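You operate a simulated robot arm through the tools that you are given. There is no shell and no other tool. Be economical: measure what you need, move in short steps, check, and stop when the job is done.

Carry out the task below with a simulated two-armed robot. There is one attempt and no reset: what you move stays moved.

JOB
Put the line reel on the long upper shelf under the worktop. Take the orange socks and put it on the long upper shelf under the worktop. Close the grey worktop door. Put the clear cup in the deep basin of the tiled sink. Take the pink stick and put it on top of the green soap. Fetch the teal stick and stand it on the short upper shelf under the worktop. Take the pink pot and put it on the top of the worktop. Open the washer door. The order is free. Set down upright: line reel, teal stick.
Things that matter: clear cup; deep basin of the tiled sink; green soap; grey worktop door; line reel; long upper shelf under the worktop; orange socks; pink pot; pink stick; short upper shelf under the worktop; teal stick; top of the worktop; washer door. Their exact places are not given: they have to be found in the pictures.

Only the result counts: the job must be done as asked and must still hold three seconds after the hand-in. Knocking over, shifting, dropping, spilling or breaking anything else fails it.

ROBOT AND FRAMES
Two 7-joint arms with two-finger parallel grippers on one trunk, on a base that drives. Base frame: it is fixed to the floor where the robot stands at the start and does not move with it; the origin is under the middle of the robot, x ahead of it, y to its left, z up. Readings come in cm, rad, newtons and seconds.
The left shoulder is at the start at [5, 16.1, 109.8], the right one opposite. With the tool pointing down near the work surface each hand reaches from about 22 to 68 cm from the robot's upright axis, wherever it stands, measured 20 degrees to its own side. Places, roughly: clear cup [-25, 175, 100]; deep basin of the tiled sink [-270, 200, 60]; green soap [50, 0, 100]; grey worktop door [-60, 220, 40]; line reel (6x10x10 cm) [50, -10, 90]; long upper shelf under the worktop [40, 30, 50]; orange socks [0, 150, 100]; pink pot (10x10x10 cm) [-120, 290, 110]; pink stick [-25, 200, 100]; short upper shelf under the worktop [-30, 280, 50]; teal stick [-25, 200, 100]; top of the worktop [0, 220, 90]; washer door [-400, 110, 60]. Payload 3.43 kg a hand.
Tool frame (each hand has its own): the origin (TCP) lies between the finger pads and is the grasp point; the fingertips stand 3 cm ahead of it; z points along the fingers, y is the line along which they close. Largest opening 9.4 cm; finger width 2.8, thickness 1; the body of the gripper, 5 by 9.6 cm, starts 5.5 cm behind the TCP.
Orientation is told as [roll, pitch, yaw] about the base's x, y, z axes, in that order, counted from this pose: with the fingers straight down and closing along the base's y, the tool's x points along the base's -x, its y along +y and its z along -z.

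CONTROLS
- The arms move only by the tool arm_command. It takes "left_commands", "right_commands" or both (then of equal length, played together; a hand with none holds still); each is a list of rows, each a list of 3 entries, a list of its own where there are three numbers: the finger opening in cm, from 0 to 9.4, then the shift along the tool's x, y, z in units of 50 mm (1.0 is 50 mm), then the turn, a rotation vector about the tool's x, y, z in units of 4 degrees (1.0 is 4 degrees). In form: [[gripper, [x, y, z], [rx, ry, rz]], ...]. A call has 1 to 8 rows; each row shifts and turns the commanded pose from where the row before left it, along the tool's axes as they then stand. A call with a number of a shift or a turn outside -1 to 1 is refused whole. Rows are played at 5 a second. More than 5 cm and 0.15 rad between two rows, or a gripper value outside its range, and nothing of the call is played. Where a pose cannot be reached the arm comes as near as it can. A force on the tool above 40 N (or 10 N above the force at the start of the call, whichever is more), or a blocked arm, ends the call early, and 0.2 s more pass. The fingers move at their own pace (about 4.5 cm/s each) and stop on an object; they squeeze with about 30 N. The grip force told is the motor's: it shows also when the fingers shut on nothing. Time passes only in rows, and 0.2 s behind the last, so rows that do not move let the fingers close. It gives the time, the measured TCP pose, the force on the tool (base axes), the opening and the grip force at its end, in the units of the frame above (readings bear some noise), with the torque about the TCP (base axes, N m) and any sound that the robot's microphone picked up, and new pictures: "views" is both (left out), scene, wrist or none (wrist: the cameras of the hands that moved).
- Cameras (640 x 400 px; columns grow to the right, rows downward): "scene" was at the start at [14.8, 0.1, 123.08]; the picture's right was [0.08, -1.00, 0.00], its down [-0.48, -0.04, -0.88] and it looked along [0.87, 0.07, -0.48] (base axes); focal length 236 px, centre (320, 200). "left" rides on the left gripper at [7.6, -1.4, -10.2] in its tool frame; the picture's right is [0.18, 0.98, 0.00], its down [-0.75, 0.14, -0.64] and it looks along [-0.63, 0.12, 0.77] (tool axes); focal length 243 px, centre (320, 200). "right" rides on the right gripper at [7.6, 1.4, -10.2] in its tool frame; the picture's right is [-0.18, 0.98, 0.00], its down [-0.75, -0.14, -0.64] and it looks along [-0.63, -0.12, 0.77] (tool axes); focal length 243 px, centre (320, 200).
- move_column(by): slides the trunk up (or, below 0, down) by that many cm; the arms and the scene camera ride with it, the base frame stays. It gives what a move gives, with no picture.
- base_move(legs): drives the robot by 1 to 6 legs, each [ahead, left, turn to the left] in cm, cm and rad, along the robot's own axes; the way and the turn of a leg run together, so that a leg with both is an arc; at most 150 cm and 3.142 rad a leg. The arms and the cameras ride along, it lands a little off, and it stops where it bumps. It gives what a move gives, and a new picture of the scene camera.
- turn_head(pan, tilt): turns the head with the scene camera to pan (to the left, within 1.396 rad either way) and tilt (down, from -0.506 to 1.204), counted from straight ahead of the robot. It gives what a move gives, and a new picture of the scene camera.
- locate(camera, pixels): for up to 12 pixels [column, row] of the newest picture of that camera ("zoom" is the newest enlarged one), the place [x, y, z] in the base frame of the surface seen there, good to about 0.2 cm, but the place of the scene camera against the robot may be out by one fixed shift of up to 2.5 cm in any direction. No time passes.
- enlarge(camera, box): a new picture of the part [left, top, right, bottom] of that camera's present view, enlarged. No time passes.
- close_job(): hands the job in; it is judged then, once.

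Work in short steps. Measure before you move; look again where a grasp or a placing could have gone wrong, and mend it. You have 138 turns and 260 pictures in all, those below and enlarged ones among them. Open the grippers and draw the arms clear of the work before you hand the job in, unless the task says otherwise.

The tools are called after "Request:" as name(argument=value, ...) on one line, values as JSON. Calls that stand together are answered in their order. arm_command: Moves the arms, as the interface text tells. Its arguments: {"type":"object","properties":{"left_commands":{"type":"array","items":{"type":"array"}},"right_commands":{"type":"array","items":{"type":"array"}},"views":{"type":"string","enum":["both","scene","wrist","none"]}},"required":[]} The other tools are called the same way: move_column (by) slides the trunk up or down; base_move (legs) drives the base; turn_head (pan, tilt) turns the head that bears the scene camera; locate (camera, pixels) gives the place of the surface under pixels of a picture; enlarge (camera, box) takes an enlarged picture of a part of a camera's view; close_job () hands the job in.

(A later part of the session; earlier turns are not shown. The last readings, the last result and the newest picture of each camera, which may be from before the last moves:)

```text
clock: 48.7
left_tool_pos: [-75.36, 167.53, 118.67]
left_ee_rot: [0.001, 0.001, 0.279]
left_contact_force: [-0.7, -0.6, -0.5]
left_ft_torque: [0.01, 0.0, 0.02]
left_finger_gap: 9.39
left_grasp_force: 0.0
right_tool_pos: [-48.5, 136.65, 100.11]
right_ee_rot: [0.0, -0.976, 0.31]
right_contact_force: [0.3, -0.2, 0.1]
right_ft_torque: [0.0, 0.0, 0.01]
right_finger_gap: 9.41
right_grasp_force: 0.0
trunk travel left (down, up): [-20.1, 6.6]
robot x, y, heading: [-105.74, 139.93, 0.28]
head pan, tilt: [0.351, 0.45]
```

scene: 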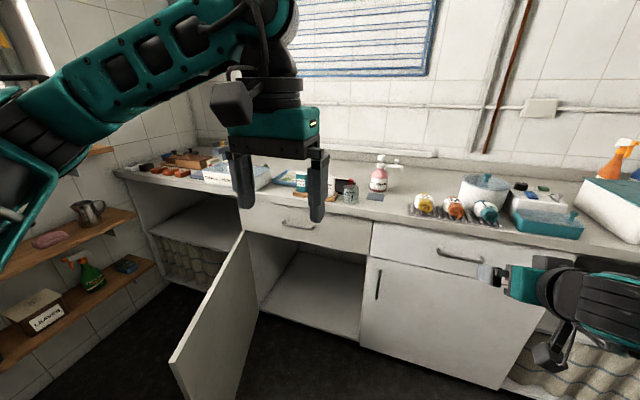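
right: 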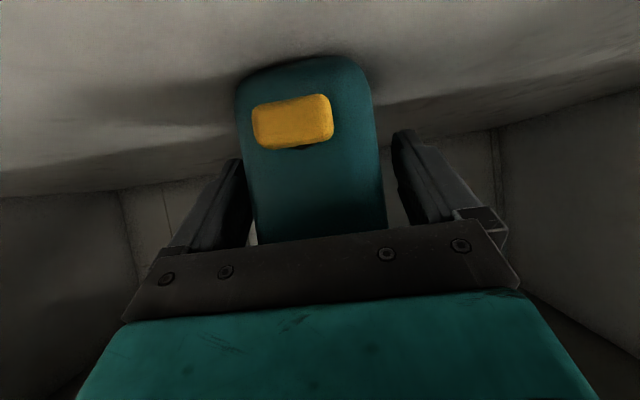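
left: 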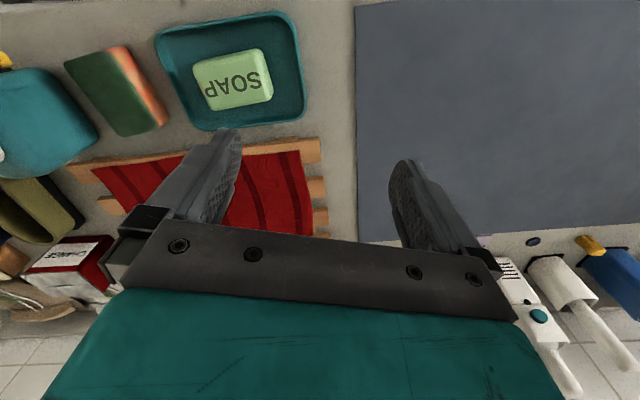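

The cabinet door hinges on the left and closes to the right; the short shelf bay is left of it. I enlarge the worktop items.

Request:
enlarge(camera="scene", box=[330, 140, 640, 260])

Request:
enlarge(camera="scene", box=[110, 130, 400, 220])

Request:
enlarge(camera="scene", box=[0, 180, 160, 350])

```text
2.06 times, centred on (485, 200) of scene
```

zoom: 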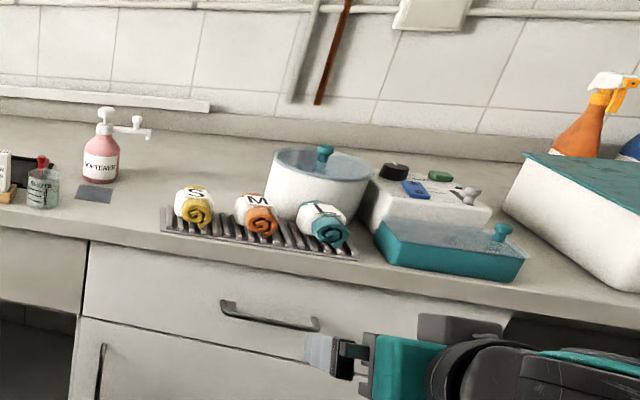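

```text
2.21 times, centred on (255, 175) of scene
```

zoom: 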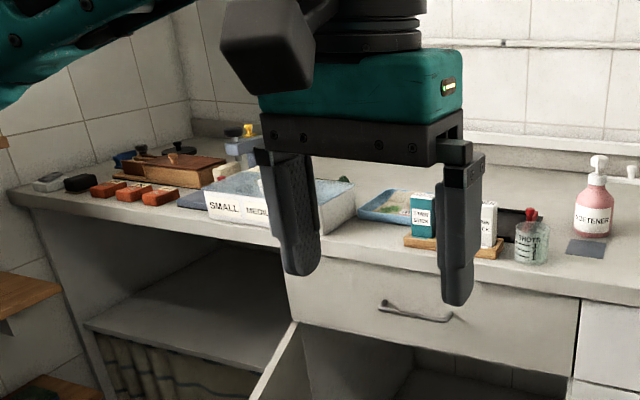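

```text
2.35 times, centred on (80, 265) of scene
```

zoom: 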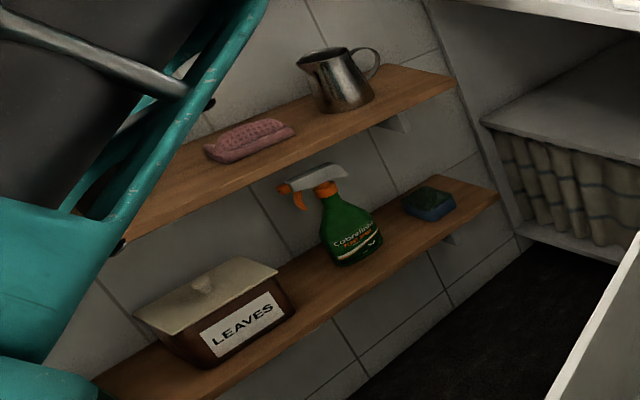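

Orange "M" rolled socks, clear cup, and stick boxes are identified. I locate them.

Request:
locate(camera="scene", pixels=[[452, 208], [455, 200], [425, 203], [486, 210], [350, 192], [350, 200], [336, 190], [303, 183], [180, 385], [242, 235], [150, 235], [205, 218]])

Request:
turn_head(pan=-0.15, tilt=0.6)

```text
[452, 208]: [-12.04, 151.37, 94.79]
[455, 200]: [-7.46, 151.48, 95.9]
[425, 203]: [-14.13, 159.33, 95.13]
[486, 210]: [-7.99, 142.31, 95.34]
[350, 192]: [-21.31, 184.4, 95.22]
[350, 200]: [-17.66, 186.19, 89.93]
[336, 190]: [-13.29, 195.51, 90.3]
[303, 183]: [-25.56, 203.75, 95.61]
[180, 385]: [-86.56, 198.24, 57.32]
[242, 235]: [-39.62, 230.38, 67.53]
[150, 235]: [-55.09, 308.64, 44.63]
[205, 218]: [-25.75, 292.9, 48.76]
```

```text
clock: 49.6
left_tool_pos: [-75.41, 167.33, 118.55]
left_ee_rot: [0.001, -0.002, 0.279]
left_contact_force: [0.3, -0.1, -0.2]
left_ft_torque: [0.0, -0.02, -0.01]
left_finger_gap: 9.42
left_grasp_force: 0.1
right_tool_pos: [-48.44, 136.63, 100.16]
right_ee_rot: [-0.001, -0.975, 0.31]
right_contact_force: [-0.1, 0.2, -0.1]
right_ft_torque: [-0.02, -0.02, 0.01]
right_finger_gap: 9.4
right_grasp_force: 0.0
trunk travel left (down, up): [-20.1, 6.6]
robot x, y, heading: [-106.32, 140.36, 0.277]
head pan, tilt: [-0.15, 0.6]
```

scene: 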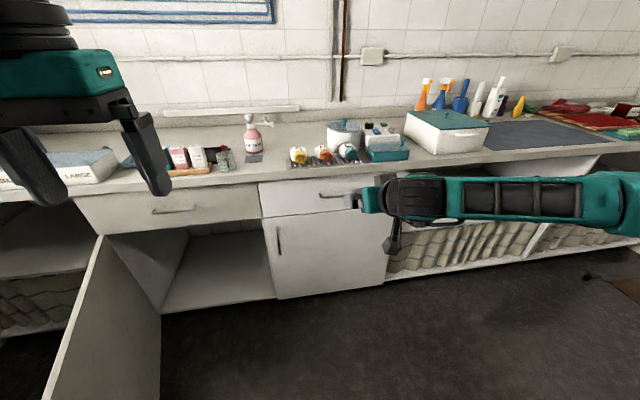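

The pink, white (and hidden teal) sticks stand at about (180–198,157) here. I drive 28 cm towards the socks and steepen the right hand for a look.

Request:
base_move(legs=[[28, 0, 0.02]])

Request:
arm_command(right_commands=[[9.4, [-0.6, 0, -0.4], [0, 1, 0]], [9.4, [-0.6, 0, -0.4], [0, 1, 0]], [9.4, [0, 0, 0], [0, 1, 0]], [9.4, [0, 0, 0], [0, 1, 0]], [9.4, [0, 0, 0], [0, 1, 0]]], views="both")

```text
clock: 51.5
left_tool_pos: [-48.62, 175.67, 118.53]
left_ee_rot: [0.001, 0.0, 0.293]
left_contact_force: [-0.2, -0.3, 0.3]
left_ft_torque: [0.03, 0.03, -0.04]
left_finger_gap: 9.41
left_grasp_force: 0.0
right_tool_pos: [-21.34, 145.28, 100.22]
right_ee_rot: [0.001, -0.976, 0.325]
right_contact_force: [-0.6, 0.2, 0.1]
right_ft_torque: [-0.01, 0.02, -0.01]
right_finger_gap: 9.39
right_grasp_force: 0.0
trunk travel left (down, up): [-20.1, 6.6]
robot x, y, heading: [-79.18, 148.45, 0.292]
head pan, tilt: [-0.15, 0.6]
```

scene: 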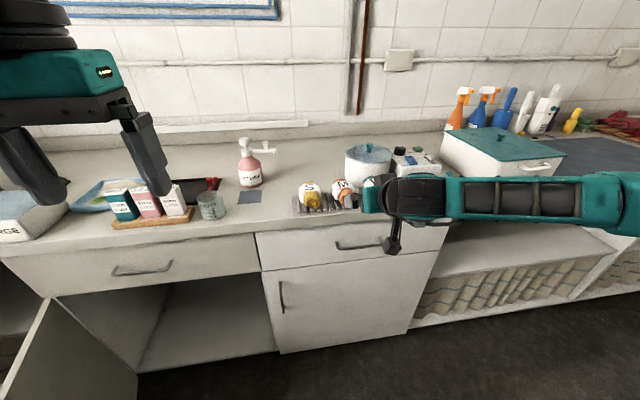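

```text
clock: 52.8
left_tool_pos: [-48.82, 175.77, 118.68]
left_ee_rot: [-0.001, 0.0, 0.293]
left_contact_force: [0.6, 0.1, -0.2]
left_ft_torque: [0.02, 0.03, -0.02]
left_finger_gap: 9.4
left_grasp_force: 0.1
right_tool_pos: [-21.24, 145.49, 107.32]
right_ee_rot: [0.001, -0.625, 0.324]
right_contact_force: [0.8, 0.0, 1.0]
right_ft_torque: [0.0, -0.01, -0.01]
right_finger_gap: 9.39
right_grasp_force: 0.1
trunk travel left (down, up): [-20.1, 6.6]
robot x, y, heading: [-79.19, 148.1, 0.289]
head pan, tilt: [-0.15, 0.6]
```

scene: 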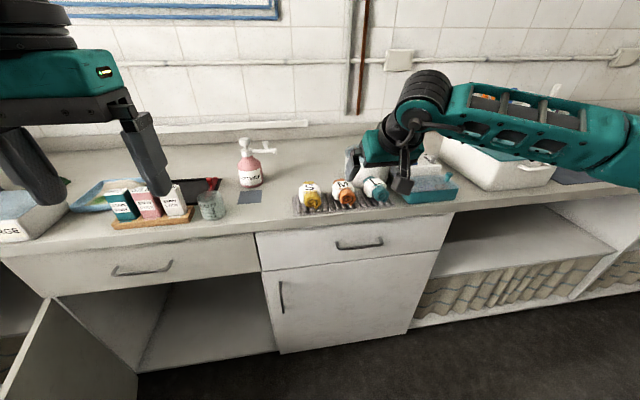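
right: 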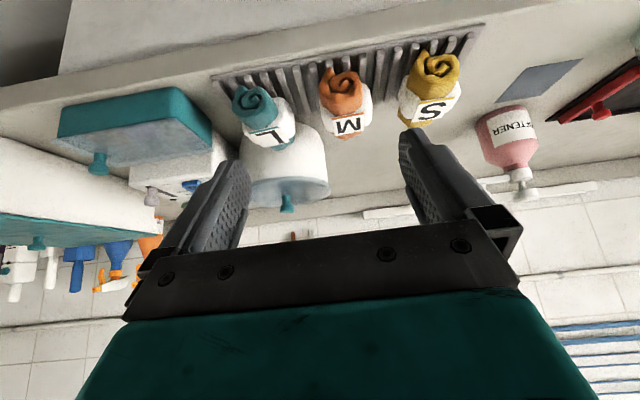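

The orange sock roll spans (320–372, 70–140) with gaps of ~25 px either side. I locate its edges and neighbours.

Request:
enlarge(camera="right", box=[220, 20, 500, 195])

Request:
locate(camera="right", pixels=[[324, 105], [345, 88], [349, 110], [370, 105], [345, 138], [350, 125], [292, 112], [401, 100], [383, 95], [310, 95], [340, 70], [395, 60]])

```text
2.29 times, centred on (360, 108) of right
```

zoom: 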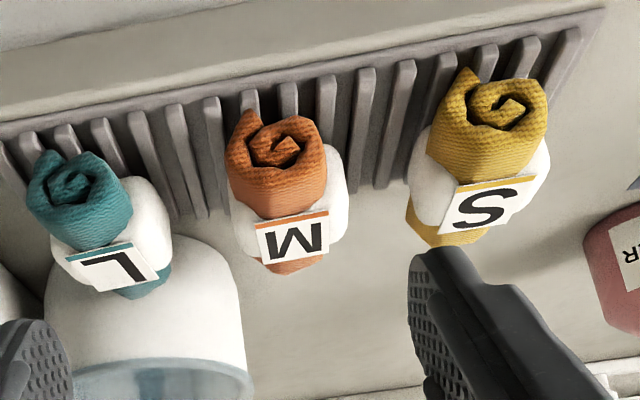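

```text
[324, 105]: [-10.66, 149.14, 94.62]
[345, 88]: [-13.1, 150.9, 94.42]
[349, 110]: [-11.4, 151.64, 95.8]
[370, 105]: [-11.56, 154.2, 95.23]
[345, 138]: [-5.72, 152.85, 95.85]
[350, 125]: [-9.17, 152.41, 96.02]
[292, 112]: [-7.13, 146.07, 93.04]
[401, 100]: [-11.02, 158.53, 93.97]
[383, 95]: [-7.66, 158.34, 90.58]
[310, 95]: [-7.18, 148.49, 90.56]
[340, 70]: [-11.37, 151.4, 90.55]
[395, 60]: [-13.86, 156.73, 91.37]
```

Center is (−9.3,151.9), ~5.4 wide, gaps ~3.7 cm each side. I approach to 6 cm short with opening 7.4.

Request:
arm_command(right_commands=[[7.4, [-0.3, 0.22, 0.6], [0, 0, 0]], [7.4, [-0.3, 0.23, 0.6], [0, 0, 0]], [7.4, [0, 0, 0.6], [0, 0, 0]], [7.4, [0, 0, 0.5], [0, 0, 0]]], views="wrist")

```text
clock: 53.8
left_tool_pos: [-48.8, 175.81, 118.49]
left_ee_rot: [-0.001, 0.0, 0.294]
left_contact_force: [0.6, -0.2, 0.4]
left_ft_torque: [0.02, 0.02, 0.06]
left_finger_gap: 9.38
left_grasp_force: 0.0
right_tool_pos: [-12.99, 150.46, 99.69]
right_ee_rot: [0.0, -0.63, 0.324]
right_contact_force: [-0.1, 0.1, -0.4]
right_ft_torque: [-0.01, -0.03, 0.0]
right_finger_gap: 7.41
right_grasp_force: 0.2
trunk travel left (down, up): [-20.1, 6.6]
robot x, y, heading: [-79.35, 148.19, 0.292]
head pan, tilt: [-0.15, 0.6]
```

right: 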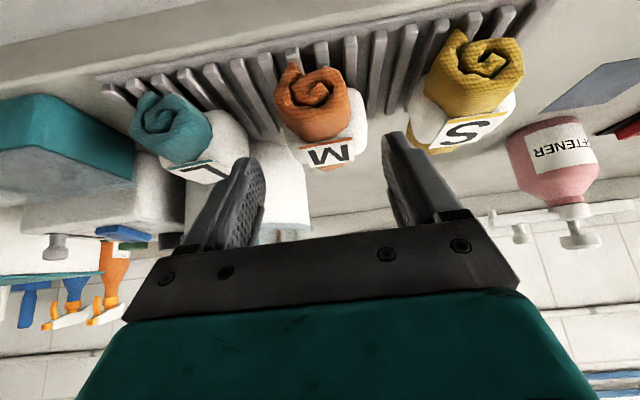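

Sock is centered between fingertips. I advance 6 cm, close and lift.

Request:
arm_command(right_commands=[[7.4, [0, 0, 0.6], [0, 0, 0]], [7.4, [0, 0, 0.6], [0, 0, 0]], [4.5, [0, 0, 0], [0, 0, 0]], [3, [0, 0, 0], [0, 0, 0]], [3, [0, 0, 0], [0, 0, 0]], [3, [0, 0, 0], [0, 0, 0]]], views="wrist")

```text
clock: 55.1
left_tool_pos: [-48.95, 175.86, 118.51]
left_ee_rot: [0.0, -0.001, 0.293]
left_contact_force: [-0.4, 0.6, 0.0]
left_ft_torque: [-0.01, 0.01, 0.02]
left_finger_gap: 9.42
left_grasp_force: 0.0
right_tool_pos: [-9.75, 151.8, 95.0]
right_ee_rot: [-0.002, -0.626, 0.325]
right_contact_force: [0.1, -0.1, 0.1]
right_ft_torque: [-0.01, -0.06, 0.0]
right_finger_gap: 5.88
right_grasp_force: 29.8
trunk travel left (down, up): [-20.1, 6.6]
robot x, y, heading: [-79.23, 148.15, 0.288]
head pan, tilt: [-0.15, 0.6]
```

right: 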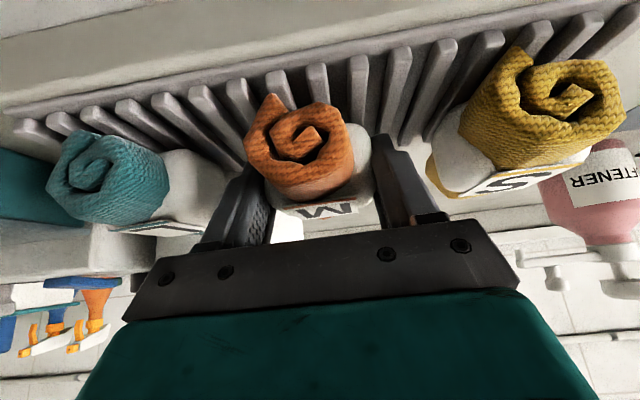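

Gripped at 5.9 cm. I lift, back out, move right in front of the left bay, and lower the trunk.

Request:
arm_command(right_commands=[[3, [-0.3, 0, -0.4], [0, 0, 0]], [3, [-0.55, 0, -0.78], [0, 0, 0]], [3, [-0.3, 0, -0.4], [0, 0, 0]]], views="wrist")

Request:
base_move(legs=[[-38, 0, 0.01], [0, -60, 0]])

Request:
move_column(by=-20)

Request:
arm_command(right_commands=[[3, [-0.6, 0, 0.44], [0, 0, 0]], [3, [-0.6, 0, 0.44], [0, 0, 0]], [3, [-0.6, 0, 0.44], [0, 0, 0]], [3, [0.58, 0, 0.8], [0, 0, 0]], [3, [0.58, 0, 0.8], [0, 0, 0]], [3, [0.58, 0, 0.8], [0, 0, 0]], [3, [0.58, 0, 0.8], [0, 0, 0]], [3, [0.58, 0, 0.8], [0, 0, 0]]], views="both")

```text
clock: 56.0
left_tool_pos: [-48.84, 175.79, 118.58]
left_ee_rot: [0.0, 0.001, 0.294]
left_contact_force: [0.0, -0.3, 0.4]
left_ft_torque: [-0.03, -0.01, 0.03]
left_finger_gap: 9.4
left_grasp_force: 0.0
right_tool_pos: [-9.94, 151.42, 104.72]
right_ee_rot: [0.001, -0.626, 0.323]
right_contact_force: [-0.2, 0.0, -0.3]
right_ft_torque: [-0.01, 0.02, 0.01]
right_finger_gap: 5.92
right_grasp_force: 30.1
trunk travel left (down, up): [-20.1, 6.6]
robot x, y, heading: [-79.09, 148.2, 0.293]
head pan, tilt: [-0.15, 0.6]
```

right: 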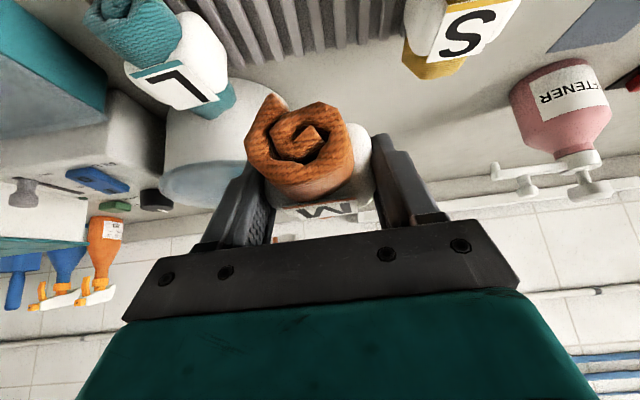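

```text
clock: 61.3
left_tool_pos: [-67.35, 108.37, 118.67]
left_ee_rot: [0.001, 0.001, 0.314]
left_contact_force: [0.3, -0.5, 0.8]
left_ft_torque: [0.02, 0.01, 0.02]
left_finger_gap: 9.42
left_grasp_force: 0.1
right_tool_pos: [-27.93, 84.95, 104.61]
right_ee_rot: [0.0, -0.627, 0.346]
right_contact_force: [-0.3, -1.0, -0.5]
right_ft_torque: [-0.02, -0.01, -0.03]
right_finger_gap: 5.87
right_grasp_force: 30.0
trunk travel left (down, up): [-20.1, 6.6]
robot x, y, heading: [-96.93, 79.97, 0.315]
head pan, tilt: [-0.15, 0.6]
```

scene: 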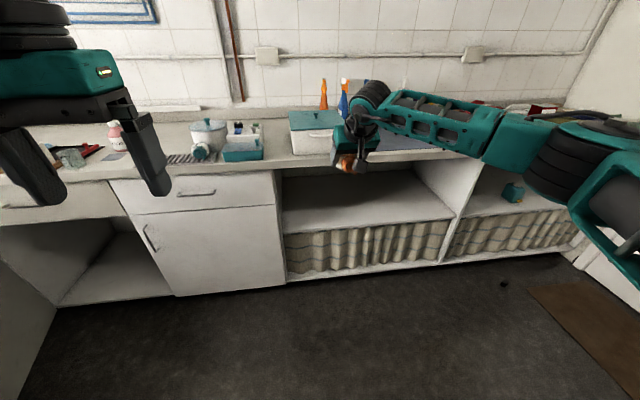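

```text
clock: 63.5
left_tool_pos: [-67.53, 108.52, 98.66]
left_ee_rot: [-0.003, -0.001, 0.314]
left_contact_force: [0.9, -0.4, 0.0]
left_ft_torque: [0.03, 0.0, 0.02]
left_finger_gap: 9.4
left_grasp_force: 0.0
right_tool_pos: [-27.96, 85.02, 84.67]
right_ee_rot: [0.0, -0.627, 0.345]
right_contact_force: [0.7, 0.1, -0.1]
right_ft_torque: [-0.01, 0.02, -0.03]
right_finger_gap: 5.86
right_grasp_force: 29.7
trunk travel left (down, up): [-0.1, 26.6]
robot x, y, heading: [-97.23, 80.1, 0.317]
head pan, tilt: [-0.15, 0.6]
```

```text
clock: 65.3
left_tool_pos: [-67.31, 108.36, 98.51]
left_ee_rot: [-0.001, 0.0, 0.313]
left_contact_force: [-0.1, -0.4, -0.2]
left_ft_torque: [-0.01, 0.02, 0.01]
left_finger_gap: 9.41
left_grasp_force: 0.1
right_tool_pos: [-24.13, 85.25, 59.43]
right_ee_rot: [0.002, -0.628, 0.346]
right_contact_force: [0.1, -0.3, -0.4]
right_ft_torque: [0.01, 0.03, -0.03]
right_finger_gap: 5.87
right_grasp_force: 30.0
right hand out of reach, approached as far as the arm can: row 3, 5, 6, 7, 8
trunk travel left (down, up): [-0.1, 26.6]
robot x, y, heading: [-97.25, 80.0, 0.314]
head pan, tilt: [-0.15, 0.6]
```

scene: 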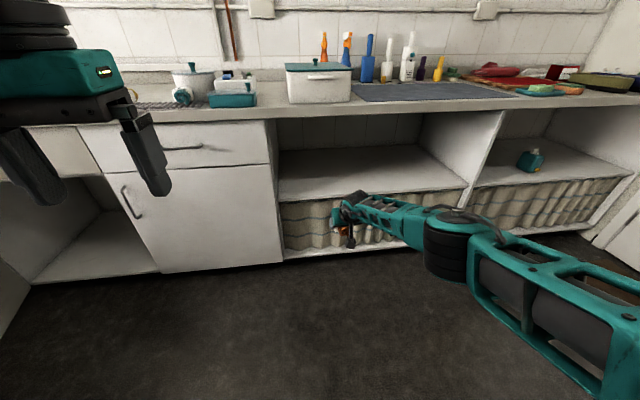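
right: 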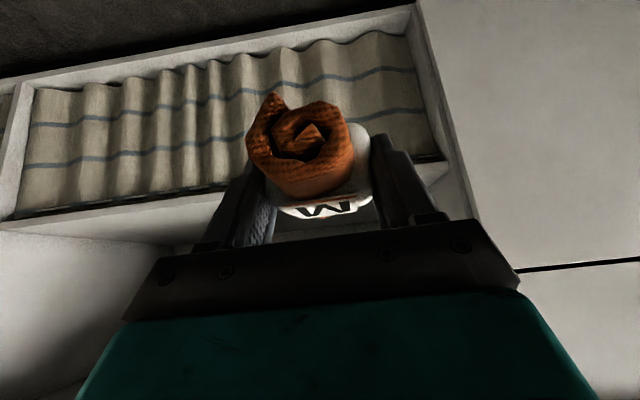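

z=59.4 near full extension. I retract a bit and lower further in free space.

Request:
arm_command(right_commands=[[3, [0.8, 0, -0.1], [0, 0, 0]], [3, [0.8, 0, -0.1], [0, 0, 0]], [3, [0.29, 0, 0.4], [0, 0, 0]], [3, [0.29, 0, 0.4], [0, 0, 0]]], views="none")

```text
clock: 66.3
left_tool_pos: [-67.47, 108.29, 98.57]
left_ee_rot: [-0.003, -0.001, 0.314]
left_contact_force: [-0.2, -0.6, 0.1]
left_ft_torque: [0.02, -0.02, 0.0]
left_finger_gap: 9.39
left_grasp_force: 0.1
right_tool_pos: [-30.92, 83.27, 50.55]
right_ee_rot: [0.0, -0.627, 0.346]
right_contact_force: [0.1, 0.0, -0.4]
right_ft_torque: [-0.02, -0.02, -0.01]
right_finger_gap: 5.82
right_grasp_force: 29.9
trunk travel left (down, up): [-0.1, 26.6]
robot x, y, heading: [-97.49, 80.28, 0.313]
head pan, tilt: [-0.15, 0.6]
```

z=50.5 is reachable. I raise to 55 (sock bottom ~50.6) and drive the hand into the left bay.

Request:
arm_command(right_commands=[[3, [-0.26, 0, -0.36], [0, 0, 0]], [3, [-0.26, 0, -0.36], [0, 0, 0]]], views="none")

Request:
base_move(legs=[[0, -6, -0.015], [35, 0, 0]])

```text
clock: 66.9
left_tool_pos: [-67.42, 108.28, 98.55]
left_ee_rot: [-0.002, 0.002, 0.313]
left_contact_force: [-0.2, -0.2, 0.7]
left_ft_torque: [0.01, -0.02, -0.01]
left_finger_gap: 9.41
left_grasp_force: 0.0
right_tool_pos: [-31.01, 83.2, 54.71]
right_ee_rot: [0.001, -0.627, 0.345]
right_contact_force: [-0.5, 0.5, -0.6]
right_ft_torque: [0.0, -0.01, -0.02]
right_finger_gap: 5.86
right_grasp_force: 30.6
trunk travel left (down, up): [-0.1, 26.6]
robot x, y, heading: [-97.43, 79.95, 0.313]
head pan, tilt: [-0.15, 0.6]
```

```text
clock: 69.6
left_tool_pos: [-33.56, 111.72, 98.62]
left_ee_rot: [-0.001, 0.0, 0.295]
left_contact_force: [0.2, 0.6, -0.3]
left_ft_torque: [0.0, -0.03, -0.01]
left_finger_gap: 9.41
left_grasp_force: 0.0
right_tool_pos: [2.48, 85.76, 54.78]
right_ee_rot: [0.0, -0.628, 0.326]
right_contact_force: [0.0, 0.0, -1.3]
right_ft_torque: [0.01, 0.01, 0.0]
right_finger_gap: 5.81
right_grasp_force: 30.3
trunk travel left (down, up): [-0.1, 26.6]
robot x, y, heading: [-64.0, 84.27, 0.299]
head pan, tilt: [-0.15, 0.6]
```

scene: 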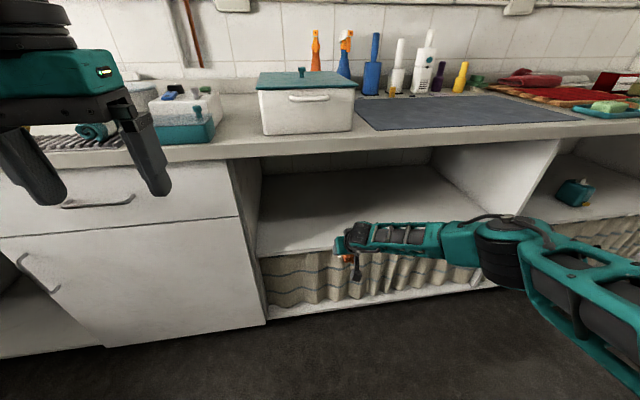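

Clear below the worktop edge; 16 cm more brings the sock over the shelf.

Request:
base_move(legs=[[16, 0, 0]])

Request:
arm_command(right_commands=[[3, [0.09, 0, 0.13], [0, 0, 0]], [3, [0.06, 0, 0.08], [0, 0, 0]], [3, [0, 0, 0], [0, 0, 0]]], views="both")

```text
clock: 71.0
left_tool_pos: [-18.48, 116.5, 98.56]
left_ee_rot: [-0.001, 0.0, 0.299]
left_contact_force: [1.1, -0.1, -0.3]
left_ft_torque: [0.01, -0.02, -0.01]
left_finger_gap: 9.37
left_grasp_force: 0.0
right_tool_pos: [17.5, 90.77, 54.81]
right_ee_rot: [-0.001, -0.628, 0.329]
right_contact_force: [0.1, 0.0, -1.6]
right_ft_torque: [-0.01, 0.01, -0.01]
right_finger_gap: 5.8
right_grasp_force: 29.9
trunk travel left (down, up): [-0.1, 26.6]
robot x, y, heading: [-48.49, 88.33, 0.3]
head pan, tilt: [-0.15, 0.6]
```

scene: 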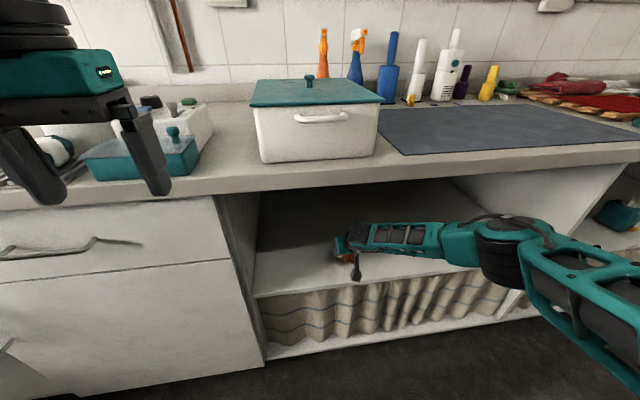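

```text
clock: 71.8
left_tool_pos: [-18.54, 116.41, 98.53]
left_ee_rot: [-0.002, 0.001, 0.299]
left_contact_force: [-0.4, 0.8, 0.6]
left_ft_torque: [0.0, 0.0, -0.01]
left_finger_gap: 9.36
left_grasp_force: 0.1
right_tool_pos: [17.56, 90.88, 53.32]
right_ee_rot: [0.0, -0.626, 0.328]
right_contact_force: [-0.4, 0.7, -1.0]
right_ft_torque: [0.0, 0.0, 0.01]
right_finger_gap: 5.78
right_grasp_force: 30.8
trunk travel left (down, up): [-0.1, 26.6]
robot x, y, heading: [-48.74, 88.74, 0.295]
head pan, tilt: [-0.15, 0.6]
```

scene: 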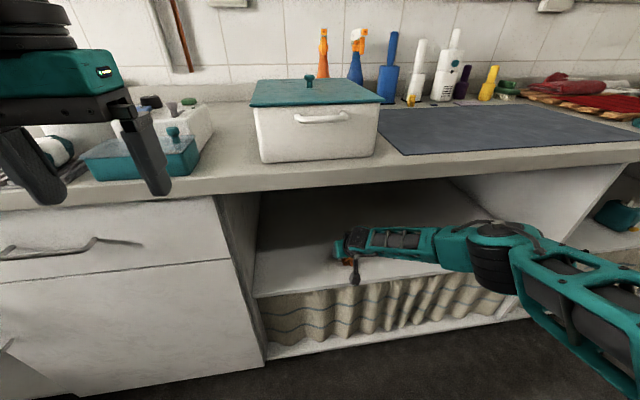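
right: 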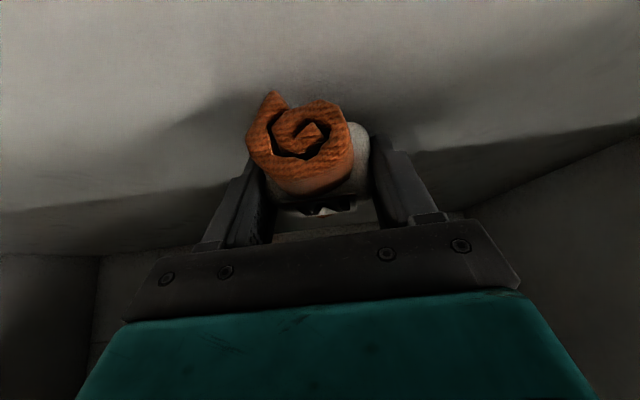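

No contact yet; I lower another ~0.7 cm and release.

Request:
arm_command(right_commands=[[3, [0.05, 0, 0.065], [0, 0, 0]], [3, [0.03, 0, 0.045], [0, 0, 0]], [3, [0, 0, 0], [0, 0, 0]], [6.6, [0, 0, 0], [0, 0, 0]], [8.5, [0, 0, 0], [0, 0, 0]], [8.5, [0, 0, 0], [0, 0, 0]]], views="wrist")

Request:
base_move(legs=[[-40, 0, 0]])

```text
clock: 73.2
left_tool_pos: [-18.57, 116.42, 98.58]
left_ee_rot: [-0.002, 0.001, 0.299]
left_contact_force: [0.1, -0.5, 0.0]
left_ft_torque: [-0.04, 0.02, -0.02]
left_finger_gap: 9.41
left_grasp_force: 0.1
right_tool_pos: [17.6, 90.67, 52.76]
right_ee_rot: [0.0, -0.626, 0.329]
right_contact_force: [0.1, 0.2, -0.4]
right_ft_torque: [0.01, 0.01, 0.01]
right_finger_gap: 8.53
right_grasp_force: 0.0
trunk travel left (down, up): [-0.1, 26.6]
robot x, y, heading: [-48.76, 88.74, 0.298]
head pan, tilt: [-0.15, 0.6]
```

right: 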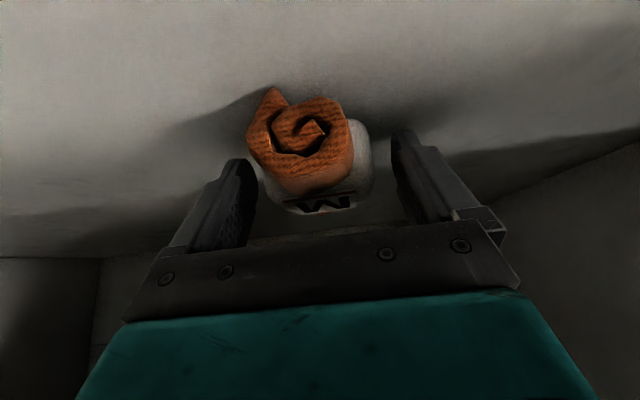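

```text
clock: 75.7
left_tool_pos: [-56.92, 105.06, 98.47]
left_ee_rot: [-0.002, -0.001, 0.306]
left_contact_force: [-0.4, 1.0, -0.7]
left_ft_torque: [-0.02, 0.03, 0.01]
left_finger_gap: 9.38
left_grasp_force: 0.0
right_tool_pos: [-20.45, 79.52, 52.74]
right_ee_rot: [0.0, -0.627, 0.338]
right_contact_force: [-0.3, 0.1, 0.1]
right_ft_torque: [0.03, -0.01, 0.0]
right_finger_gap: 8.51
right_grasp_force: 0.1
trunk travel left (down, up): [-0.1, 26.6]
robot x, y, heading: [-86.87, 77.07, 0.309]
head pan, tilt: [-0.15, 0.6]
```

scene: 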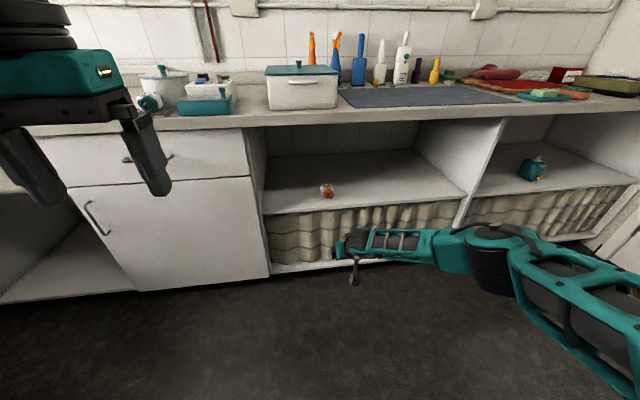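

Socks rest on the long shelf. Next the door: I'll put the right hand on the door's left side and push it shut; first I drive around its free edge.

Request:
arm_command(right_commands=[[4, [0, 0.7, 0], [0, 0, 0]], [0, [0, 0.7, 0], [0, 0, 0]], [0, [0, 0.6, 0], [0, 0, 0]], [0, [0, 0, 0], [0, 0, 0]]], views="none")

Request:
base_move(legs=[[-36, 0, -0.01], [0, 65, 0], [0, 65, 0]])

Request:
turn_head(pan=0.0, tilt=0.5)

```text
clock: 76.7
left_tool_pos: [-56.82, 104.85, 98.59]
left_ee_rot: [-0.002, -0.001, 0.307]
left_contact_force: [-1.1, -0.4, 0.5]
left_ft_torque: [0.02, -0.01, -0.01]
left_finger_gap: 9.44
left_grasp_force: 0.0
right_tool_pos: [-23.77, 88.75, 52.8]
right_ee_rot: [0.002, -0.626, 0.338]
right_contact_force: [0.0, 0.2, -0.3]
right_ft_torque: [-0.01, 0.03, 0.0]
right_finger_gap: 0.0
right_grasp_force: 1.4
trunk travel left (down, up): [-0.1, 26.6]
robot x, y, heading: [-86.61, 77.06, 0.302]
head pan, tilt: [-0.15, 0.6]
```

```text
clock: 84.7
left_tool_pos: [-122.01, 204.67, 98.55]
left_ee_rot: [-0.001, 0.0, 0.282]
left_contact_force: [0.7, 0.0, 0.5]
left_ft_torque: [0.04, 0.0, -0.03]
left_finger_gap: 9.37
left_grasp_force: 0.0
right_tool_pos: [-89.56, 187.67, 52.93]
right_ee_rot: [0.0, -0.627, 0.311]
right_contact_force: [-0.1, -0.6, -0.5]
right_ft_torque: [0.02, 0.0, 0.06]
right_finger_gap: 0.01
right_grasp_force: 30.6
trunk travel left (down, up): [-0.1, 26.6]
robot x, y, heading: [-152.9, 177.35, 0.285]
head pan, tilt: [-0.15, 0.6]
stopped in leg 3: the robot was blocked; the commanded pose is now the measured one
```

scene: 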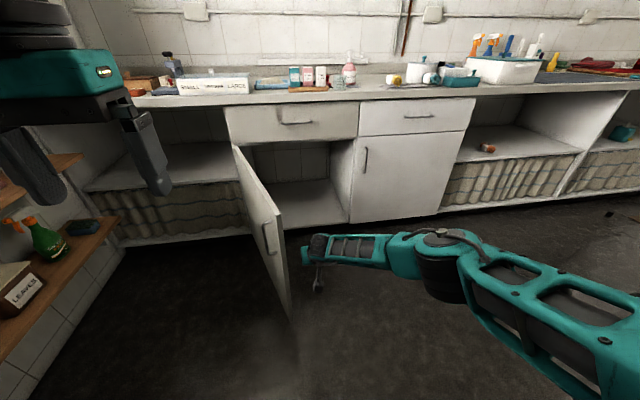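

```text
clock: 85.3
left_tool_pos: [-122.01, 204.82, 98.56]
left_ee_rot: [-0.001, 0.001, 0.282]
left_contact_force: [-0.3, 0.5, 0.3]
left_ft_torque: [0.02, -0.02, 0.02]
left_finger_gap: 9.4
left_grasp_force: 0.0
right_tool_pos: [-89.49, 187.64, 52.74]
right_ee_rot: [0.0, -0.628, 0.313]
right_contact_force: [0.4, 0.7, 0.2]
right_ft_torque: [0.01, 0.03, -0.03]
right_finger_gap: 0.0
right_grasp_force: 29.8
trunk travel left (down, up): [-0.1, 26.6]
robot x, y, heading: [-152.77, 177.81, 0.276]
head pan, tilt: [0.0, 0.499]
```

scene: 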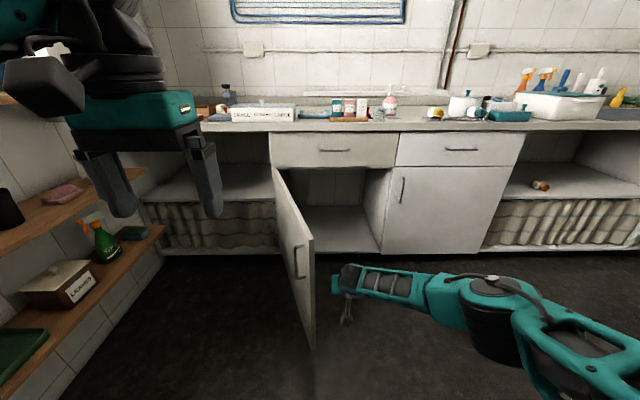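

The third leg was blocked at v≈215; the hand forces are zero. I look to the left and down to see what stopped it.

Request:
turn_head(pan=1.2, tilt=0.7)

Request:
turn_head(pan=0.4, tilt=0.95)

```text
clock: 86.8
left_tool_pos: [-122.0, 204.77, 98.6]
left_ee_rot: [-0.003, 0.0, 0.28]
left_contact_force: [0.1, -1.0, 0.1]
left_ft_torque: [0.01, -0.01, 0.0]
left_finger_gap: 9.42
left_grasp_force: 0.1
right_tool_pos: [-89.57, 187.68, 52.86]
right_ee_rot: [0.0, -0.627, 0.311]
right_contact_force: [-0.3, -1.3, 0.0]
right_ft_torque: [0.03, 0.02, -0.01]
right_finger_gap: 0.01
right_grasp_force: 30.6
trunk travel left (down, up): [-0.1, 26.6]
robot x, y, heading: [-152.66, 177.27, 0.28]
head pan, tilt: [1.201, 0.7]
```

scene: 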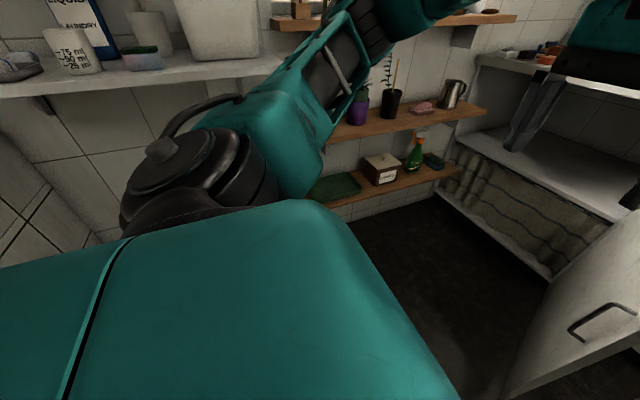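

```text
clock: 87.9
left_tool_pos: [-122.05, 204.66, 98.58]
left_ee_rot: [-0.002, -0.001, 0.279]
left_contact_force: [-0.1, -0.5, 0.1]
left_ft_torque: [-0.04, 0.01, -0.02]
left_finger_gap: 9.39
left_grasp_force: 0.1
right_tool_pos: [-89.62, 187.68, 52.86]
right_ee_rot: [0.0, -0.626, 0.313]
right_contact_force: [0.3, 1.1, 0.3]
right_ft_torque: [0.02, -0.01, -0.02]
right_finger_gap: 0.0
right_grasp_force: 30.0
trunk travel left (down, up): [-0.1, 26.6]
robot x, y, heading: [-152.61, 177.57, 0.28]
head pan, tilt: [0.4, 0.949]
```

scene: 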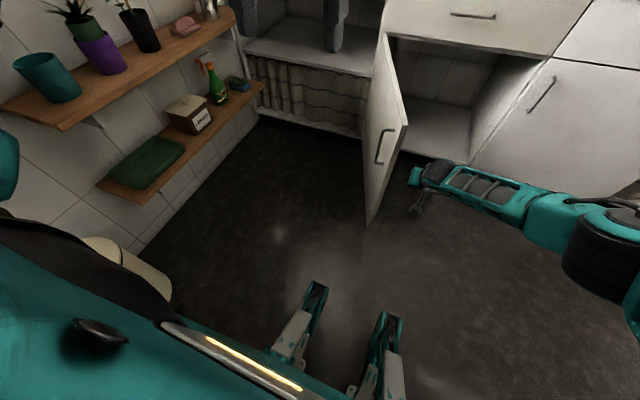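

A white bin shows at (130,270) beside the base. I locate it, the shelf edges, and the door.

Request:
locate(camera="scene", pixels=[[140, 265], [110, 245], [160, 285], [120, 200], [60, 130], [404, 125], [370, 222], [385, 40], [385, 145], [262, 85], [235, 15], [415, 175]])

```text
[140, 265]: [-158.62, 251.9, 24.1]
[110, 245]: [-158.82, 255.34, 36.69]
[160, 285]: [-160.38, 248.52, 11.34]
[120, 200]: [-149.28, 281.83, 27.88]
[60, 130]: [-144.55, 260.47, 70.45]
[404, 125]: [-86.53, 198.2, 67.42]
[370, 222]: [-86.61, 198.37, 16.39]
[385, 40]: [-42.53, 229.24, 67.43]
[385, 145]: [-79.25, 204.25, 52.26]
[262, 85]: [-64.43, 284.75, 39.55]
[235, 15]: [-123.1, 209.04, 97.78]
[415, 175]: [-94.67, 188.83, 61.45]
```

The left wall region is blocked (bin/shelf near), but the left hand is already on the door's outer side. I pitch and lower the left hand there.

Request:
arm_command(left_commands=[[4, [0, 0, 0], [0, -1, 0]], [0, [0, 0, 0], [0, -1, 0]], [0, [0, 0, 0], [0, -1, 0]], [0, [0, 0, 0], [0, -1, 0]], [0, [0, 0, 0], [0, -1, 0]], [0, [0, 0, 0], [0, -1, 0]], [0, [0, 0, 0], [0, -1, 0]], [0, [0, 0, 0], [0, -1, 0]]], views="none")

Request:
arm_command(left_commands=[[0, [0.1, 0, 0.9], [0, -1, 0]], [0, [0.14, 0, 0.95], [0, 0, 0]], [0, [0.14, 0, 0.95], [0, 0, 0]], [0, [0.14, 0, 0.95], [0, 0, 0]], [0, [0.14, 0, 0.95], [0, 0, 0]], [0, [0.14, 0, 0.95], [0, 0, 0]], [0, [0.14, 0, 0.95], [0, 0, 0]]], views="scene")

```text
clock: 89.7
left_tool_pos: [-122.05, 204.57, 98.62]
left_ee_rot: [0.0, -0.561, 0.28]
left_contact_force: [-0.7, -0.3, 0.3]
left_ft_torque: [0.0, 0.02, 0.01]
left_finger_gap: 0.0
left_grasp_force: 29.8
right_tool_pos: [-89.4, 187.66, 52.87]
right_ee_rot: [0.0, -0.627, 0.312]
right_contact_force: [0.3, 0.0, 1.1]
right_ft_torque: [-0.03, -0.02, 0.02]
right_finger_gap: 0.0
right_grasp_force: 30.5
trunk travel left (down, up): [-0.1, 26.6]
robot x, y, heading: [-152.68, 177.34, 0.281]
head pan, tilt: [0.4, 0.949]
```

```text
clock: 91.3
left_tool_pos: [-106.97, 208.81, 68.95]
left_ee_rot: [-0.003, -0.627, 0.281]
left_contact_force: [0.2, -0.4, 0.2]
left_ft_torque: [-0.02, -0.02, -0.03]
left_finger_gap: 0.0
left_grasp_force: 30.4
right_tool_pos: [-89.52, 187.69, 52.77]
right_ee_rot: [0.0, -0.627, 0.311]
right_contact_force: [0.0, -0.1, 0.2]
right_ft_torque: [0.02, 0.03, -0.01]
right_finger_gap: 0.02
right_grasp_force: 30.1
trunk travel left (down, up): [-0.1, 26.6]
robot x, y, heading: [-152.69, 177.13, 0.281]
head pan, tilt: [0.4, 0.949]
```

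scene: 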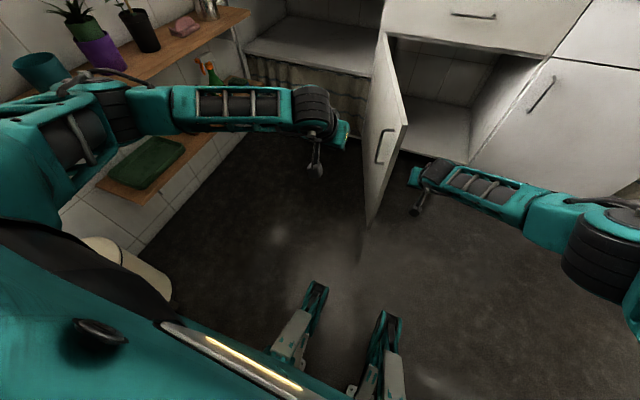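

The left elbow is near the shelf plants, so I shift the base 14 cm right, raise the right arm clear of the door's sweep, and bring the left hand lower-left-forward.

Request:
base_move(legs=[[0, -14, 0.015]])

Request:
arm_command(right_commands=[[0, [-0.15, 0, -0.95], [0, 0, 0]], [0, [-0.15, 0, -0.95], [0, 0, 0]], [0, [-0.15, 0, -0.95], [0, 0, 0]], [0, [-0.15, 0, -0.95], [0, 0, 0]], [0, [-0.15, 0, -0.95], [0, 0, 0]], [0, [-0.15, 0, -0.95], [0, 0, 0]], [0, [-0.15, 0, -0.95], [0, 0, 0]]], left_commands=[[0, [0, 0.6, 0], [0, 0, 0]], [0, [0, 0.6, 0], [0, 0, 0]], [0, [0, 0.6, 0], [0, 0, 0]], [0, [0, 0.6, 0.5], [0, 0, 0]], [0, [0, 0, 0.8], [0, 0, 0]], [0, [0, 0, 0.8], [0, 0, 0]], [0, [0, 0, 0], [0, 0, 0]]], views="scene")

```text
clock: 92.6
left_tool_pos: [-103.42, 195.96, 69.11]
left_ee_rot: [-0.003, -0.628, 0.299]
left_contact_force: [-0.3, -0.1, -0.7]
left_ft_torque: [0.02, 0.0, -0.02]
left_finger_gap: 0.0
left_grasp_force: 29.9
right_tool_pos: [-85.71, 175.01, 52.73]
right_ee_rot: [0.0, -0.627, 0.327]
right_contact_force: [0.2, -0.8, 0.2]
right_ft_torque: [0.01, 0.0, 0.0]
right_finger_gap: 0.01
right_grasp_force: 30.0
trunk travel left (down, up): [-0.1, 26.6]
robot x, y, heading: [-148.65, 163.97, 0.299]
head pan, tilt: [0.4, 0.949]
```

scene: 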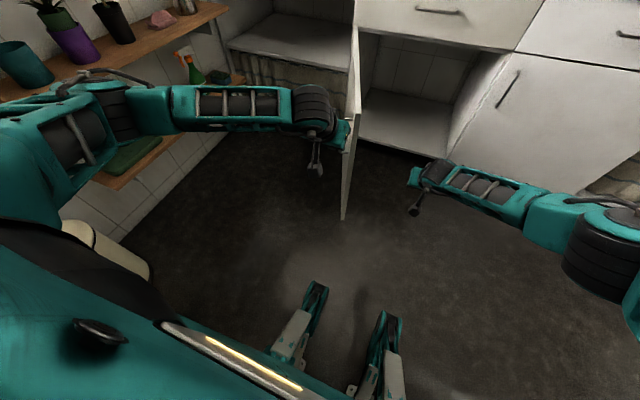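

```text
clock: 94.2
left_tool_pos: [-100.95, 209.28, 60.85]
left_ee_rot: [0.0, -0.628, 0.296]
left_contact_force: [0.2, -0.3, 0.0]
left_ft_torque: [0.0, -0.01, -0.01]
left_finger_gap: 0.0
left_grasp_force: 30.1
right_tool_pos: [-100.08, 170.11, 82.67]
right_ee_rot: [-0.001, -0.626, 0.331]
right_contact_force: [0.3, -0.3, 0.3]
right_ft_torque: [0.0, 0.04, -0.01]
right_finger_gap: 0.02
right_grasp_force: 29.9
trunk travel left (down, up): [-0.1, 26.6]
robot x, y, heading: [-148.73, 164.05, 0.297]
head pan, tilt: [0.4, 0.949]
```

scene: 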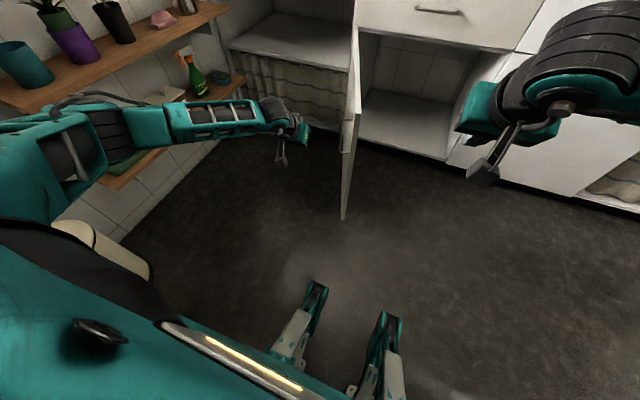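

I check the clearance of the left elbow to the shelf before driving.

Request:
locate(camera="scene", pixels=[[20, 165], [60, 105], [5, 150], [90, 95], [120, 130], [10, 105], [150, 60], [225, 8], [35, 65]])

```text
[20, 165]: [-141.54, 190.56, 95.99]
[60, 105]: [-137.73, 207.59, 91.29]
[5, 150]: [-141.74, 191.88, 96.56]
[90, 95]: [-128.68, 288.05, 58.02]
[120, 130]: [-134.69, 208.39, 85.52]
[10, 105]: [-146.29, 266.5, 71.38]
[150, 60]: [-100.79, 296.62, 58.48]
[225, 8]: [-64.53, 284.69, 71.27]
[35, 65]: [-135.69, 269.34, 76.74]
```

The elbow has ~60 cm clearance. I drive forward 24 cm so the hand is beside the door, then push right/forward along its arc.

Request:
base_move(legs=[[24, 0, 0], [8.8, -30, 0]])

```text
clock: 97.7
left_tool_pos: [-60.75, 189.76, 60.78]
left_ee_rot: [-0.002, -0.628, 0.289]
left_contact_force: [0.8, 0.7, -0.4]
left_ft_torque: [-0.02, 0.0, 0.03]
left_finger_gap: 0.0
left_grasp_force: 30.1
right_tool_pos: [-60.3, 150.5, 82.62]
right_ee_rot: [0.0, -0.626, 0.32]
right_contact_force: [0.1, 0.4, 0.0]
right_ft_torque: [-0.01, 0.01, 0.0]
right_finger_gap: 0.0
right_grasp_force: 30.2
trunk travel left (down, up): [-0.1, 26.6]
robot x, y, heading: [-109.32, 145.02, 0.287]
head pan, tilt: [0.4, 0.949]
```

scene: 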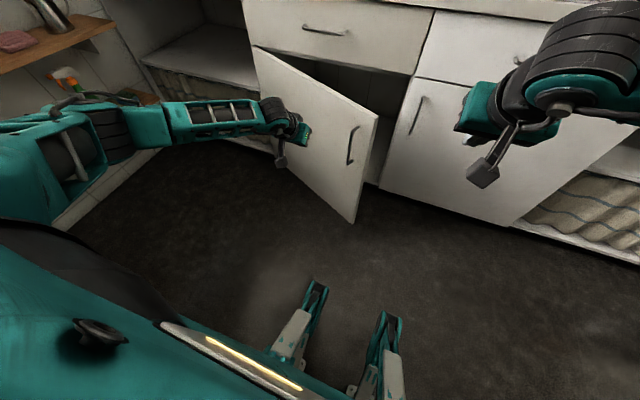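

The door is swinging shut under the hand. I continue along the arc.

Request:
base_move(legs=[[16, -15, 0], [14, -6, 0.01]])

```text
clock: 100.5
left_tool_pos: [-26.97, 180.83, 60.95]
left_ee_rot: [0.024, -0.63, 0.315]
left_contact_force: [0.6, 0.6, 0.0]
left_ft_torque: [0.0, 0.0, 0.04]
left_finger_gap: 0.0
left_grasp_force: 29.9
right_tool_pos: [-25.46, 140.09, 82.56]
right_ee_rot: [0.0, -0.626, 0.339]
right_contact_force: [-0.1, -0.3, -0.4]
right_ft_torque: [-0.02, 0.01, 0.0]
right_finger_gap: 0.0
right_grasp_force: 30.2
trunk travel left (down, up): [-0.1, 26.6]
robot x, y, heading: [-73.73, 133.84, 0.308]
head pan, tilt: [0.4, 0.949]
stopped in leg 2: the force on the tool passed its limit (the readings are from after the stop); the commanded pose is now the measured one
```

scene: 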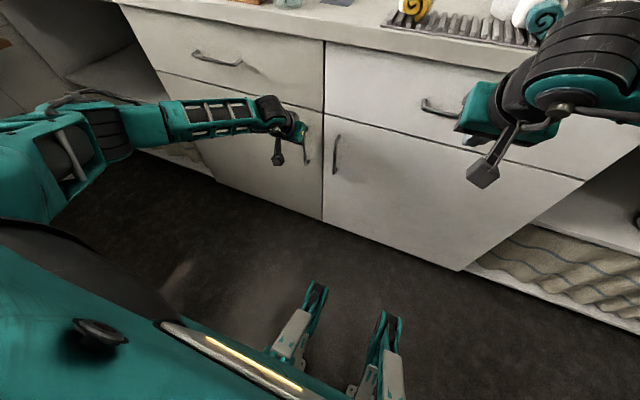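

Force limit hit with the door flush — it looks closed. I back off, raise the trunk, and verify.

Request:
base_move(legs=[[-25, 0, 0]])

Request:
move_column(by=22)

Request:
turn_head(pan=0.3, tilt=0.7)

```text
clock: 102.3
left_tool_pos: [-50.68, 173.37, 60.93]
left_ee_rot: [0.023, -0.629, 0.316]
left_contact_force: [0.3, -0.2, -0.2]
left_ft_torque: [0.0, -0.02, -0.02]
left_finger_gap: 0.0
left_grasp_force: 29.9
right_tool_pos: [-49.14, 132.75, 82.71]
right_ee_rot: [-0.001, -0.626, 0.341]
right_contact_force: [0.5, -0.8, 1.3]
right_ft_torque: [-0.04, 0.0, -0.01]
right_finger_gap: 0.01
right_grasp_force: 30.6
trunk travel left (down, up): [-0.1, 26.6]
robot x, y, heading: [-97.87, 126.27, 0.307]
head pan, tilt: [0.4, 0.949]
```

scene: 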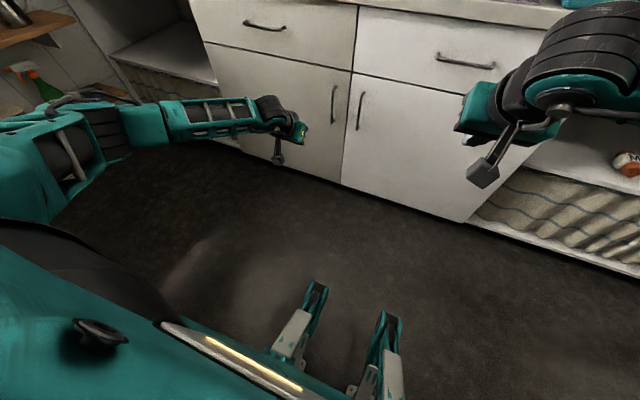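

```text
clock: 104.6
left_tool_pos: [-50.6, 173.34, 82.88]
left_ee_rot: [0.023, -0.63, 0.316]
left_contact_force: [0.4, 0.0, 0.0]
left_ft_torque: [-0.01, -0.01, 0.05]
left_finger_gap: 0.0
left_grasp_force: 30.2
right_tool_pos: [-49.11, 132.69, 104.71]
right_ee_rot: [0.0, -0.627, 0.338]
right_contact_force: [-0.8, 0.2, -0.3]
right_ft_torque: [0.0, 0.01, 0.0]
right_finger_gap: 0.0
right_grasp_force: 29.8
trunk travel left (down, up): [-22.1, 4.6]
robot x, y, heading: [-97.85, 125.92, 0.31]
head pan, tilt: [0.4, 0.949]
```

```text
clock: 105.4
left_tool_pos: [-50.69, 173.38, 82.96]
left_ee_rot: [0.024, -0.631, 0.316]
left_contact_force: [-0.3, 0.0, -0.8]
left_ft_torque: [0.0, 0.0, 0.03]
left_finger_gap: 0.01
left_grasp_force: 30.1
right_tool_pos: [-49.04, 132.73, 104.64]
right_ee_rot: [-0.001, -0.627, 0.338]
right_contact_force: [0.4, -1.1, 0.3]
right_ft_torque: [-0.01, 0.01, 0.01]
right_finger_gap: 0.03
right_grasp_force: 29.8
trunk travel left (down, up): [-22.1, 4.6]
robot x, y, heading: [-97.93, 126.16, 0.305]
head pan, tilt: [0.3, 0.7]
```

scene: 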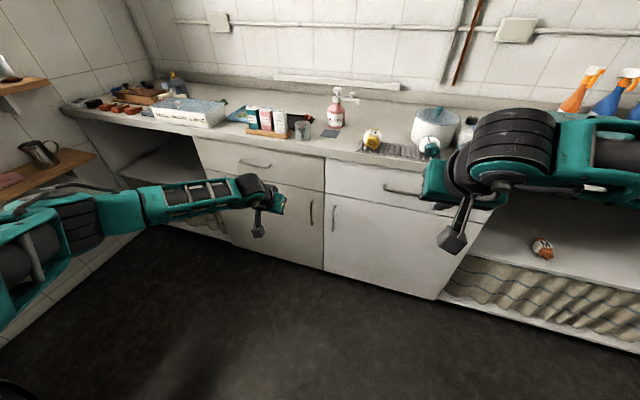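

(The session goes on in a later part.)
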